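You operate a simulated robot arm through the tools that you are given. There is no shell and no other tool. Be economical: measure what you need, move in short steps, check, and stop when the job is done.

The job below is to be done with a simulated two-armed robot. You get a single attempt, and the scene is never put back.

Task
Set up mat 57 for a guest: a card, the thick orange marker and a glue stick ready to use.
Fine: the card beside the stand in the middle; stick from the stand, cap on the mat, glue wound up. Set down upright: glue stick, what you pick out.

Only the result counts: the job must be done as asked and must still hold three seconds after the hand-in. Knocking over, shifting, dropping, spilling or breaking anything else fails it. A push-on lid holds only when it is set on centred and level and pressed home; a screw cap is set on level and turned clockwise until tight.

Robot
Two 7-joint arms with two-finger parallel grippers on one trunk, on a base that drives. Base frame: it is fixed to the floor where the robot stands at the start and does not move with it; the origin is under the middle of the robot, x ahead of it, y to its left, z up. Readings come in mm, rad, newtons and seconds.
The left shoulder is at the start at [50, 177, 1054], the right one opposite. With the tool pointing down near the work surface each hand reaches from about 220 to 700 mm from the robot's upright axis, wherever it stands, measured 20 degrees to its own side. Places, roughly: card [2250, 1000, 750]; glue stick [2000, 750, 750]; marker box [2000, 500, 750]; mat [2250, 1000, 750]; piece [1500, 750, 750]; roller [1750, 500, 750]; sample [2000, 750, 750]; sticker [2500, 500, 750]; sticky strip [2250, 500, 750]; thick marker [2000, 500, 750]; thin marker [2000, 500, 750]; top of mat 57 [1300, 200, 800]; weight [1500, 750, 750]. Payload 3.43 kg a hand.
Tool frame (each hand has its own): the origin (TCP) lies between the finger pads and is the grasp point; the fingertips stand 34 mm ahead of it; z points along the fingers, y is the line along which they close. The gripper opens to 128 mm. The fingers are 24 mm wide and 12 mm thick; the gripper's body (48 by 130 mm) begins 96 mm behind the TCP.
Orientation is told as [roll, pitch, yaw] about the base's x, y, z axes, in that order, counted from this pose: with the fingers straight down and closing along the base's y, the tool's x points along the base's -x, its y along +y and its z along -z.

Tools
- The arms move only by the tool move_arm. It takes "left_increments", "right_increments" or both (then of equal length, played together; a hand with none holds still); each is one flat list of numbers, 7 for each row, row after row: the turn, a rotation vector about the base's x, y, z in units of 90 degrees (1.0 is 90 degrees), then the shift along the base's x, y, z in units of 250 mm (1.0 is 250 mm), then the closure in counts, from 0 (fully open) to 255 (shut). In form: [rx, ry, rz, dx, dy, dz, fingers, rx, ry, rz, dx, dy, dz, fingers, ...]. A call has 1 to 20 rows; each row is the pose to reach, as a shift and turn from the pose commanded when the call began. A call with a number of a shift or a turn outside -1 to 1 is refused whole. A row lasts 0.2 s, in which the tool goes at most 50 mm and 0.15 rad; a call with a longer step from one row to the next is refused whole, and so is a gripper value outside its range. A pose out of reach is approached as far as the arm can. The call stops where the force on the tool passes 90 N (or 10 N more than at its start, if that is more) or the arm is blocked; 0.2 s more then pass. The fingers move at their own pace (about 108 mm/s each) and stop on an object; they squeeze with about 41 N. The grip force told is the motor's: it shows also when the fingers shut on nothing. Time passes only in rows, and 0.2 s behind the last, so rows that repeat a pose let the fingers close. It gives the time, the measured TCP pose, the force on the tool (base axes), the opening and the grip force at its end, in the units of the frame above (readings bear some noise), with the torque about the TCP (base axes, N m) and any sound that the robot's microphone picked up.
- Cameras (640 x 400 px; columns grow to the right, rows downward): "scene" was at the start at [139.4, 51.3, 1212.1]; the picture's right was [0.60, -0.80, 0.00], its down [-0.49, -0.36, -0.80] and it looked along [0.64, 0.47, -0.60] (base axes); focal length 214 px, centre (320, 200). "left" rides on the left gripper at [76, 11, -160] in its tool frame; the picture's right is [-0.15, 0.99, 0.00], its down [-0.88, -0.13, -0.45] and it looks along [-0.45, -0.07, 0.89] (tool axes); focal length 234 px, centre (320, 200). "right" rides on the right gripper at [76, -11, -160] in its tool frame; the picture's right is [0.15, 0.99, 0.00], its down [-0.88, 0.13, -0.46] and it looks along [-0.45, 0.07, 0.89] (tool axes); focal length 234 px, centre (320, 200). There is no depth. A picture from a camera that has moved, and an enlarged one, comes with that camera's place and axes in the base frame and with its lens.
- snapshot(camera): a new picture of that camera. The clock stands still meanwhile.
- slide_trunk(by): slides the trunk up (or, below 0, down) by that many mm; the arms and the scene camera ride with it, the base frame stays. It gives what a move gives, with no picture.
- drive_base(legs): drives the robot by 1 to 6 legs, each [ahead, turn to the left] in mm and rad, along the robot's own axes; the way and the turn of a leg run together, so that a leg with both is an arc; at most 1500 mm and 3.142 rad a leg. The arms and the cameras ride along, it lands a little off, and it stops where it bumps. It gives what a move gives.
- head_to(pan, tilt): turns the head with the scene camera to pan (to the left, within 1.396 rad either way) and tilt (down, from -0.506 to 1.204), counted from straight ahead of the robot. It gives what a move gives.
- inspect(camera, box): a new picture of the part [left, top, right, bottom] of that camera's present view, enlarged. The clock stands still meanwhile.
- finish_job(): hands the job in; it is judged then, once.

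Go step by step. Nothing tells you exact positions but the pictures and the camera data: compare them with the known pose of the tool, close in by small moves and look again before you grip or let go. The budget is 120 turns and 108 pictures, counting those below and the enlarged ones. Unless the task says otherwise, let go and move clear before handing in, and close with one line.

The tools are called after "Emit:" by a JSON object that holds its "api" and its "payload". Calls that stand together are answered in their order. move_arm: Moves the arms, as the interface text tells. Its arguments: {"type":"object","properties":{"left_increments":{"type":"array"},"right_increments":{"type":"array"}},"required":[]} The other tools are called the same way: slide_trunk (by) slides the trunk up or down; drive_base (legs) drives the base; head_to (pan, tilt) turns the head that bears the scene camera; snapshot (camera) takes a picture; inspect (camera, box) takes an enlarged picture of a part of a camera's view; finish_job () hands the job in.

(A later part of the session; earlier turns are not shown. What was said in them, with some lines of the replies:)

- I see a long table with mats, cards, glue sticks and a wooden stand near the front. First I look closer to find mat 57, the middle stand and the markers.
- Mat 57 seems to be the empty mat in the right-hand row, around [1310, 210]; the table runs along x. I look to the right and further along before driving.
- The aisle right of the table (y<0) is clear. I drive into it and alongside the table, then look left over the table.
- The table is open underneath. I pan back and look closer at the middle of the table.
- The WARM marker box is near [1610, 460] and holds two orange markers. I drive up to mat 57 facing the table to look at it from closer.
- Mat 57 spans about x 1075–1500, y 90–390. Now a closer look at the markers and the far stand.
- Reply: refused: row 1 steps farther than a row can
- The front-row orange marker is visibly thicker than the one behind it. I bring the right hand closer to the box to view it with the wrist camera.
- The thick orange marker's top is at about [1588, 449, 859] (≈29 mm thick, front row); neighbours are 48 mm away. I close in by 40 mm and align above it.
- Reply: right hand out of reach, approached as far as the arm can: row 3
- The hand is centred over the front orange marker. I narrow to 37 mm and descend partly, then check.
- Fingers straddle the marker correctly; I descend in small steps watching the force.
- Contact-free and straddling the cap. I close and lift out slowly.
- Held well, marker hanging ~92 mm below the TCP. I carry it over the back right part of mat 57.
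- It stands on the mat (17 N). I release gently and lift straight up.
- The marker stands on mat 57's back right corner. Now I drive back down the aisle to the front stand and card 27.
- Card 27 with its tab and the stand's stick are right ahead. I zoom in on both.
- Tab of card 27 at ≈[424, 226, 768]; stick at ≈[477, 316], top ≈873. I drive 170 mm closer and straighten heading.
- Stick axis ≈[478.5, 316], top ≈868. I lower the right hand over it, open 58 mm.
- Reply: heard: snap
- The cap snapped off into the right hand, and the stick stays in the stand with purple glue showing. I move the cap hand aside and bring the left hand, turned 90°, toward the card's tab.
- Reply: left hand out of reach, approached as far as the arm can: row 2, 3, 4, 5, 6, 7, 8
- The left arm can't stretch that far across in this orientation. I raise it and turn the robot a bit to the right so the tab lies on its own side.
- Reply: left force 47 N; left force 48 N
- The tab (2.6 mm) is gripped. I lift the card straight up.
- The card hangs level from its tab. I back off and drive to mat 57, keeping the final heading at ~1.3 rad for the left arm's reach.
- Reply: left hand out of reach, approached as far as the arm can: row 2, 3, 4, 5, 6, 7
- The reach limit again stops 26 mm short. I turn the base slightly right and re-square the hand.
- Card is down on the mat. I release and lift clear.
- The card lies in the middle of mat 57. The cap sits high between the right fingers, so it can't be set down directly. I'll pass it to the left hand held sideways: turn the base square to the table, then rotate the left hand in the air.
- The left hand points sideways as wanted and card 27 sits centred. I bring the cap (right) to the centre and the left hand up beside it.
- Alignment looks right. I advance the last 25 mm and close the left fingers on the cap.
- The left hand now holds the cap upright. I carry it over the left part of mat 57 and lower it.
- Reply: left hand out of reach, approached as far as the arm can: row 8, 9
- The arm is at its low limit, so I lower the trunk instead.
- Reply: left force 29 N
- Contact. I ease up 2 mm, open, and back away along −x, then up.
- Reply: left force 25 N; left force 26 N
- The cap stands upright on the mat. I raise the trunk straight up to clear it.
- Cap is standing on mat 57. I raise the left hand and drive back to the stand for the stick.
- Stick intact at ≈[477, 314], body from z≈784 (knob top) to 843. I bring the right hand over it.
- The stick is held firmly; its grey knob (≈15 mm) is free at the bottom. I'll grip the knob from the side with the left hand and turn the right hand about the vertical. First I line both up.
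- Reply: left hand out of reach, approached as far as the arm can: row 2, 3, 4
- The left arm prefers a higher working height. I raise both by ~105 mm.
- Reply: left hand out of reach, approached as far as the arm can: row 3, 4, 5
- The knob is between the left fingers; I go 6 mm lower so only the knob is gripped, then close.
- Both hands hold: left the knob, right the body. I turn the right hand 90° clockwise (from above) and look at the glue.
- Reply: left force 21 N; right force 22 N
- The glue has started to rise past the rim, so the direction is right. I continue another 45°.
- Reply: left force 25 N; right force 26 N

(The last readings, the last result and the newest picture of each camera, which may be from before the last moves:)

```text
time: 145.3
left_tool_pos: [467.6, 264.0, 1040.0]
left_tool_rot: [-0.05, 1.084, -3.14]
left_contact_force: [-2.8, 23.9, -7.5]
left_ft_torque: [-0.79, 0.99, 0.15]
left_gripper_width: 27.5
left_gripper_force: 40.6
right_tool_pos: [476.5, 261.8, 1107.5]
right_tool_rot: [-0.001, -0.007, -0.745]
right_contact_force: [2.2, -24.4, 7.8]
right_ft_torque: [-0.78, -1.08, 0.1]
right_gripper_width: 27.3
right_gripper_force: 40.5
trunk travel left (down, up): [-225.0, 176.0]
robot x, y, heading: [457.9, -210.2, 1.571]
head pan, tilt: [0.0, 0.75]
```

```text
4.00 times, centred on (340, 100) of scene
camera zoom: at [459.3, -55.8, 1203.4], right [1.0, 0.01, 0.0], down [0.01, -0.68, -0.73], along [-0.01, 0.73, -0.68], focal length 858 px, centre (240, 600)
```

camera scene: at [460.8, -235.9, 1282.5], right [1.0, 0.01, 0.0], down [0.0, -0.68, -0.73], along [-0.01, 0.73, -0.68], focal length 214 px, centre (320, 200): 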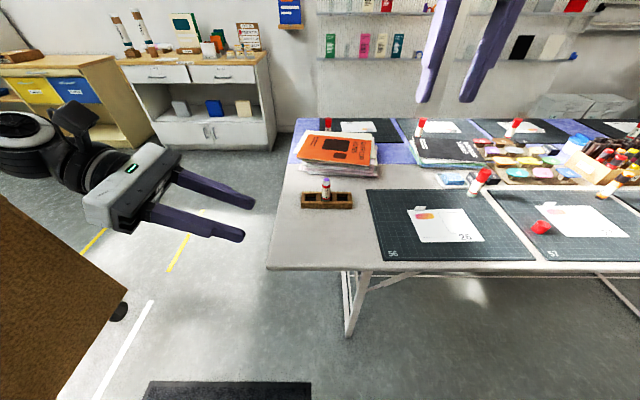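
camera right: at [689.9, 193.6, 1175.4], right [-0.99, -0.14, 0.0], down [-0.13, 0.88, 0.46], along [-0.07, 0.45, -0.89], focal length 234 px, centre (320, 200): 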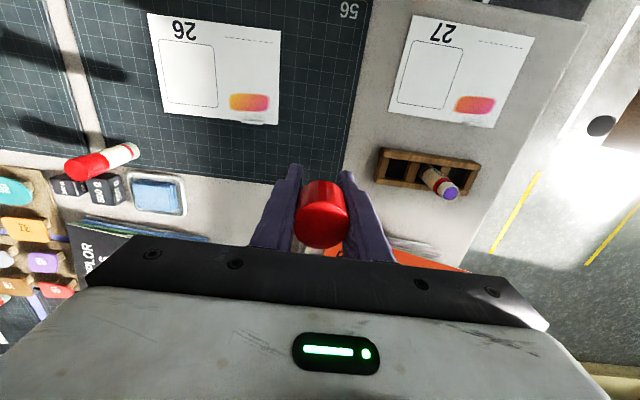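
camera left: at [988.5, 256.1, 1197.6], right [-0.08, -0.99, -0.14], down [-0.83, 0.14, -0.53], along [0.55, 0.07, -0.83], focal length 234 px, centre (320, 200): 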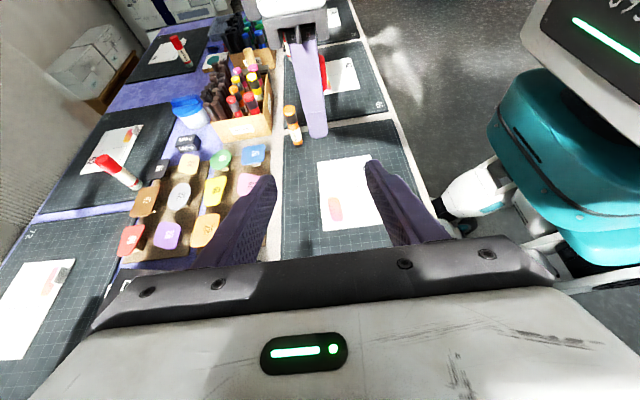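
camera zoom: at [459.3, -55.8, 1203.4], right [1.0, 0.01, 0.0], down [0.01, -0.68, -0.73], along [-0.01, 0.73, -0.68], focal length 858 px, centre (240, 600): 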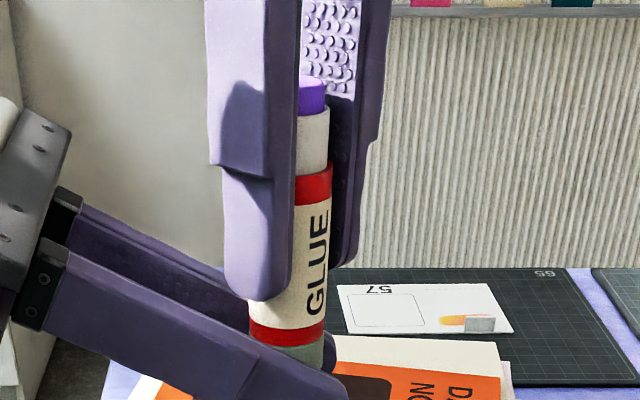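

The glue now stands roughly 10 mm above the rim – wound up. I release the knob, back the left hand off, and turn the right hand back.

Emit:
{"api": "move_arm", "payload": {"left_increments": [0, 0, 0, 0, 0, 0, 220, 0, 0, 0, 0, 0, 0, 160, 0, 0, 0, 0, 0, 0, 130, 0, 0, 0, -0.12, 0, 0, 130, 0, 0, 0, -0.28, 0, 0, 130, 0, 0, 0, -0.44, 0, 0, 130, 0, 0, 0, -0.6, 0, 0, 130]}}

Emit:
{"api": "move_arm", "payload": {"right_increments": [0, 0, 0.09, 0, 0, 0, 255, 0, 0, 0.18, 0, 0, 0, 255, 0, 0, 0.27, 0, 0, 0, 255, 0, 0, 0.36, 0, 0, 0, 255, 0, 0, 0.45, 0, 0, 0, 255, 0, 0, 0.54, 0, 0, 0, 255, 0, 0, 0.63, 0, 0, 0, 255, 0, 0, 0.72, 0, 0, 0, 255, 0, 0, 0.81, 0, 0, 0, 255, 0, 0, 0.9, 0, 0, 0, 255, 0, 0, 0.99, 0, 0, 0, 255]}}

Emit:
{"api": "move_arm", "payload": {"right_increments": [0, 0, 0.09, 0, 0, 0, 255, 0, 0, 0.18, 0, 0, 0, 255, 0, 0, 0.27, 0, 0, 0, 255, 0, 0, 0.36, 0, 0, 0, 255, 0, 0, 0.45, 0, 0, 0, 255, 0, 0, 0.49, 0, 0, 0, 255]}}

Emit:
{"api": "inspect", "payload": {"camera": "scene", "box": [240, 30, 420, 160]}}

```text
time: 146.9
left_tool_pos: [316.4, 261.9, 1041.3]
left_tool_rot: [-0.044, 1.083, 3.139]
left_contact_force: [0.7, 0.5, 0.4]
left_ft_torque: [-0.04, 0.01, 0.0]
left_gripper_width: 62.7
left_gripper_force: 0.1
right_tool_pos: [476.3, 263.8, 1105.8]
right_tool_rot: [0.001, -0.001, -0.747]
right_contact_force: [-0.7, -1.1, -1.3]
right_ft_torque: [0.02, 0.01, 0.01]
right_gripper_width: 27.4
right_gripper_force: 41.7
trunk travel left (down, up): [-225.0, 176.0]
robot x, y, heading: [462.1, -207.7, 1.58]
head pan, tilt: [0.0, 0.75]
```

```text
time: 149.3
left_tool_pos: [317.2, 260.7, 1042.0]
left_tool_rot: [-0.047, 1.084, 3.14]
left_contact_force: [0.7, -0.6, -0.7]
left_ft_torque: [-0.03, 0.01, 0.0]
left_gripper_width: 62.7
left_gripper_force: 0.1
right_tool_pos: [476.3, 264.1, 1106.5]
right_tool_rot: [0.001, -0.002, 0.813]
right_contact_force: [-0.3, 0.0, -0.4]
right_ft_torque: [0.0, -0.01, 0.0]
right_gripper_width: 27.2
right_gripper_force: 41.1
trunk travel left (down, up): [-225.0, 176.0]
robot x, y, heading: [460.2, -209.9, 1.579]
head pan, tilt: [0.0, 0.75]
```

```text
time: 150.7
left_tool_pos: [315.5, 261.2, 1042.1]
left_tool_rot: [-0.045, 1.083, 3.139]
left_contact_force: [0.7, 0.5, 0.0]
left_ft_torque: [0.01, -0.02, 0.03]
left_gripper_width: 62.9
left_gripper_force: 0.0
right_tool_pos: [476.4, 265.1, 1105.3]
right_tool_rot: [0.001, 0.0, 1.581]
right_contact_force: [0.0, 0.2, -1.4]
right_ft_torque: [0.03, 0.04, 0.02]
right_gripper_width: 27.4
right_gripper_force: 40.7
trunk travel left (down, up): [-225.0, 176.0]
robot x, y, heading: [460.8, -206.7, 1.581]
head pan, tilt: [0.0, 0.75]
```

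```text
3.08 times, centred on (330, 95) of scene
camera zoom: at [459.3, -55.8, 1203.4], right [1.0, 0.01, 0.0], down [0.01, -0.68, -0.73], along [-0.01, 0.73, -0.68], focal length 660 px, centre (289, 523)
```

zoom: 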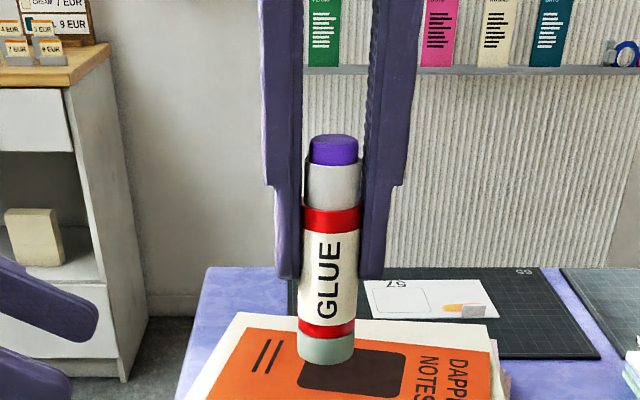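

The glue is up. I drive back to mat 57 in reverse so the left arm stays on the aisle side.

Emit:
{"api": "drive_base", "payload": {"legs": [[-180, 0], [0, 1.571], [-890, 0], [0, -1.571], [150, 0]]}}

Emit:
{"api": "snapshot", "payload": {"camera": "scene"}}

```text
time: 165.1
left_tool_pos: [1208.4, 234.8, 1042.0]
left_tool_rot: [-0.043, 1.084, 3.132]
left_contact_force: [-0.2, 0.0, -0.7]
left_ft_torque: [0.03, -0.01, 0.0]
left_gripper_width: 62.7
left_gripper_force: 0.0
right_tool_pos: [1368.4, 235.0, 1105.1]
right_tool_rot: [-0.001, -0.001, 1.571]
right_contact_force: [-0.1, 0.5, -1.1]
right_ft_torque: [-0.01, 0.03, 0.01]
right_gripper_width: 27.5
right_gripper_force: 41.5
trunk travel left (down, up): [-225.0, 176.0]
robot x, y, heading: [1347.6, -237.3, 1.566]
head pan, tilt: [0.0, 0.75]
```

```text
15 pictures are left
camera scene: at [1348.0, -84.7, 1203.3], right [1.0, 0.0, 0.0], down [0.0, -0.68, -0.73], along [0.0, 0.73, -0.68], focal length 214 px, centre (320, 200)
```

scene: 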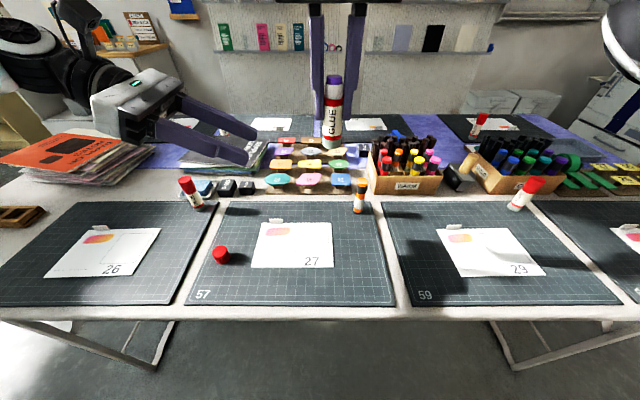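

Everything on the mat stands as left. I move the stick over the free right part of mat 57 and lower it.

Emit:
{"api": "move_arm", "payload": {"right_increments": [0, 0, 0, 0.15, -0.09, 0, 255, 0, 0, 0, 0.3, -0.18, 0, 255, 0, 0, 0, 0.3, -0.18, -0.19, 255, 0, 0, 0, 0.3, -0.18, -0.38, 255, 0, 0, 0, 0.3, -0.18, -0.57, 255, 0, 0, 0, 0.3, -0.18, -0.76, 255, 0, 0, 0, 0.3, -0.18, -0.9, 255, 0, 0, 0, 0.3, -0.18, -1, 255]}}

Emit:
{"api": "inspect", "payload": {"camera": "scene", "box": [280, 160, 440, 300]}}

```text
time: 166.9
left_tool_pos: [1208.4, 232.3, 1042.1]
left_tool_rot: [-0.045, 1.083, 3.132]
left_contact_force: [-0.9, -0.9, -0.5]
left_ft_torque: [0.01, 0.03, 0.02]
left_gripper_width: 62.5
left_gripper_force: 0.0
right_tool_pos: [1442.0, 188.6, 855.4]
right_tool_rot: [0.0, -0.001, 1.571]
right_contact_force: [-0.6, 0.1, -0.6]
right_ft_torque: [0.01, 0.0, -0.01]
right_gripper_width: 27.8
right_gripper_force: 41.4
trunk travel left (down, up): [-225.0, 176.0]
robot x, y, heading: [1349.5, -236.1, 1.568]
head pan, tilt: [0.0, 0.75]
```

```text
2.86 times, centred on (360, 230) of scene
camera zoom: at [1348.1, -85.2, 1203.5], right [1.0, 0.0, 0.0], down [0.0, -0.68, -0.73], along [0.0, 0.73, -0.68], focal length 613 px, centre (206, 114)
```

zoom: 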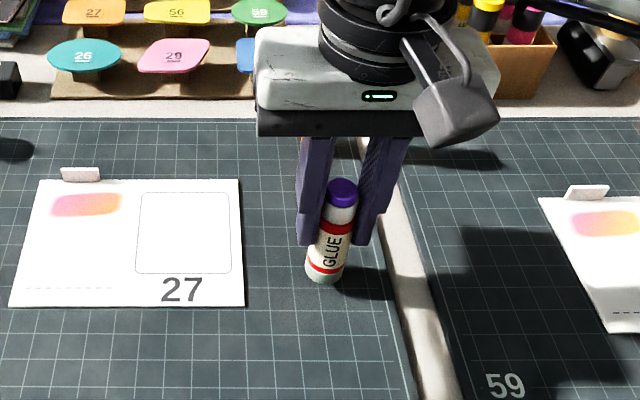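

Emit:
{"api": "move_arm", "payload": {"right_increments": [0, 0, 0, 0, 0, -0.04, 255, 0, 0, 0, 0, 0, -0.08, 255]}}

Emit:
{"api": "move_arm", "payload": {"right_increments": [0, 0, 0, 0, 0, -0.012, 255]}}

```text
time: 167.5
left_tool_pos: [1206.8, 232.2, 1043.8]
left_tool_rot: [-0.051, 1.084, 3.125]
left_contact_force: [0.3, -0.2, 0.4]
left_ft_torque: [0.01, 0.02, 0.01]
left_gripper_width: 62.5
left_gripper_force: 0.0
right_tool_pos: [1443.0, 187.6, 840.9]
right_tool_rot: [0.002, -0.011, 1.568]
right_contact_force: [4.7, -3.9, 30.5]
right_ft_torque: [-0.54, -0.35, 0.04]
right_gripper_width: 27.7
right_gripper_force: 41.1
trunk travel left (down, up): [-225.0, 176.0]
robot x, y, heading: [1345.6, -238.4, 1.568]
head pan, tilt: [0.0, 0.75]
```

```text
time: 167.9
left_tool_pos: [1209.3, 231.5, 1042.6]
left_tool_rot: [-0.051, 1.084, 3.125]
left_contact_force: [-0.2, 0.3, -0.7]
left_ft_torque: [0.0, -0.02, 0.02]
left_gripper_width: 62.8
left_gripper_force: 0.1
right_tool_pos: [1443.0, 190.8, 835.9]
right_tool_rot: [0.004, -0.009, 1.569]
right_contact_force: [3.8, 0.5, 32.8]
right_ft_torque: [-0.02, -0.26, 0.05]
right_gripper_width: 27.9
right_gripper_force: 41.3
trunk travel left (down, up): [-225.0, 176.0]
robot x, y, heading: [1346.9, -238.9, 1.567]
head pan, tilt: [0.0, 0.75]
```

Firm contact. I check uprightness, then release.

Emit:
{"api": "inspect", "payload": {"camera": "scene", "box": [330, 195, 410, 265]}}

Emit:
{"api": "inspect", "payload": {"camera": "right", "box": [220, 80, 420, 240]}}

```text
5.71 times, centred on (370, 230) of scene
camera zoom: at [1347.8, -87.3, 1204.0], right [1.0, 0.0, 0.0], down [0.0, -0.68, -0.73], along [0.0, 0.73, -0.68], focal length 1226 px, centre (34, 29)
```

zoom: 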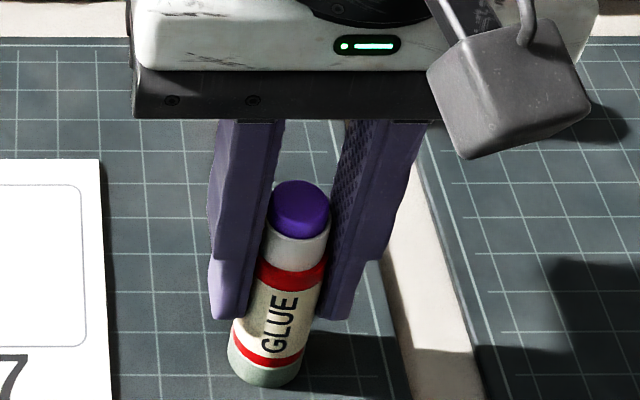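

```text
2.50 times, centred on (320, 160) of right
camera zoom: at [1453.6, 113.5, 995.3], right [-0.99, -0.14, 0.0], down [-0.13, 0.88, 0.46], along [-0.07, 0.46, -0.89], focal length 585 px, centre (320, 300)
```

zoom: 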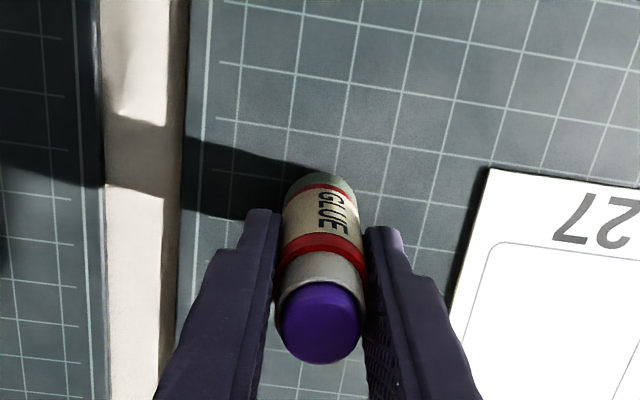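

Emit:
{"api": "move_arm", "payload": {"right_increments": [0, 0, 0, 0, 0, 0.008, 255, 0, 0, 0, 0, 0, 0.008, 235, 0, 0, 0, 0, 0, 0.008, 195, 0, 0, 0, 0, 0, 0.008, 160, 0, 0, 0, 0, 0, 0.008, 150, 0, 0, 0, 0, 0, 0.12, 150, 0, 0, 0, 0, 0, 0.3, 150, 0, 0, 0, 0, 0, 0.48, 150, 0, 0, 0, 0, 0, 0.66, 150, 0, 0, 0, 0, 0, 0.84, 150]}}

Emit:
{"api": "snapshot", "payload": {"camera": "scene"}}

Emit:
{"api": "inspect", "payload": {"camera": "scene", "box": [180, 160, 420, 310]}}

```text
time: 170.1
left_tool_pos: [1208.3, 231.9, 1041.2]
left_tool_rot: [-0.047, 1.082, 3.129]
left_contact_force: [0.1, 0.5, 0.0]
left_ft_torque: [0.03, -0.01, -0.01]
left_gripper_width: 62.6
left_gripper_force: 0.1
right_tool_pos: [1443.7, 191.0, 1042.9]
right_tool_rot: [0.0, 0.001, 1.57]
right_contact_force: [-0.5, -1.0, 0.0]
right_ft_torque: [0.0, 0.0, 0.0]
right_gripper_width: 52.9
right_gripper_force: 0.0
trunk travel left (down, up): [-225.0, 176.0]
robot x, y, heading: [1347.4, -237.6, 1.567]
head pan, tilt: [0.0, 0.75]
```

```text
11 pictures are left
camera scene: at [1347.8, -85.6, 1203.5], right [1.0, 0.0, 0.0], down [0.0, -0.68, -0.73], along [0.0, 0.73, -0.68], focal length 214 px, centre (320, 200)
```

scene: 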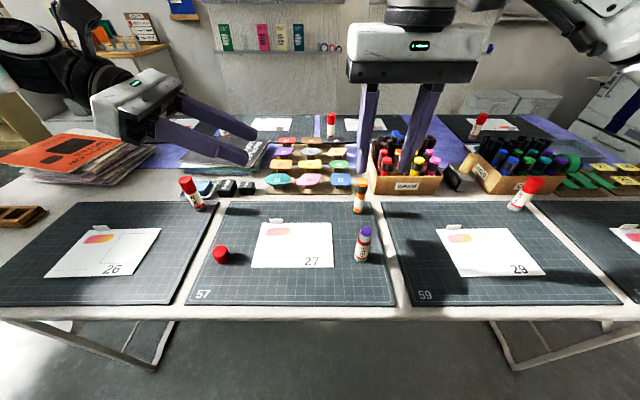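

```text
2.67 times, centred on (300, 235) of scene
camera zoom: at [1347.8, -85.6, 1203.5], right [1.0, 0.0, 0.0], down [0.0, -0.68, -0.73], along [0.0, 0.73, -0.68], focal length 572 px, centre (373, 107)
```

zoom: 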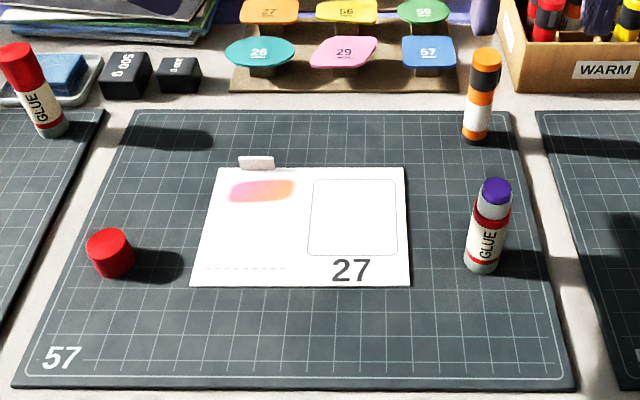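

Mat 57 now holds card 27 in the middle, the thick orange marker and the wound-up glue stick upright, and the cap. Nothing else looks disturbed and both hands are clear, so I hand in.

Emit:
{"api": "finish_job", "payload": {}}

```text
The job is handed in.
```

I've handed in mat 57 set for the guest: card 27 in the middle, the thick orange marker and the wound-up glue stick standing upright, and the stick's cap on the mat.
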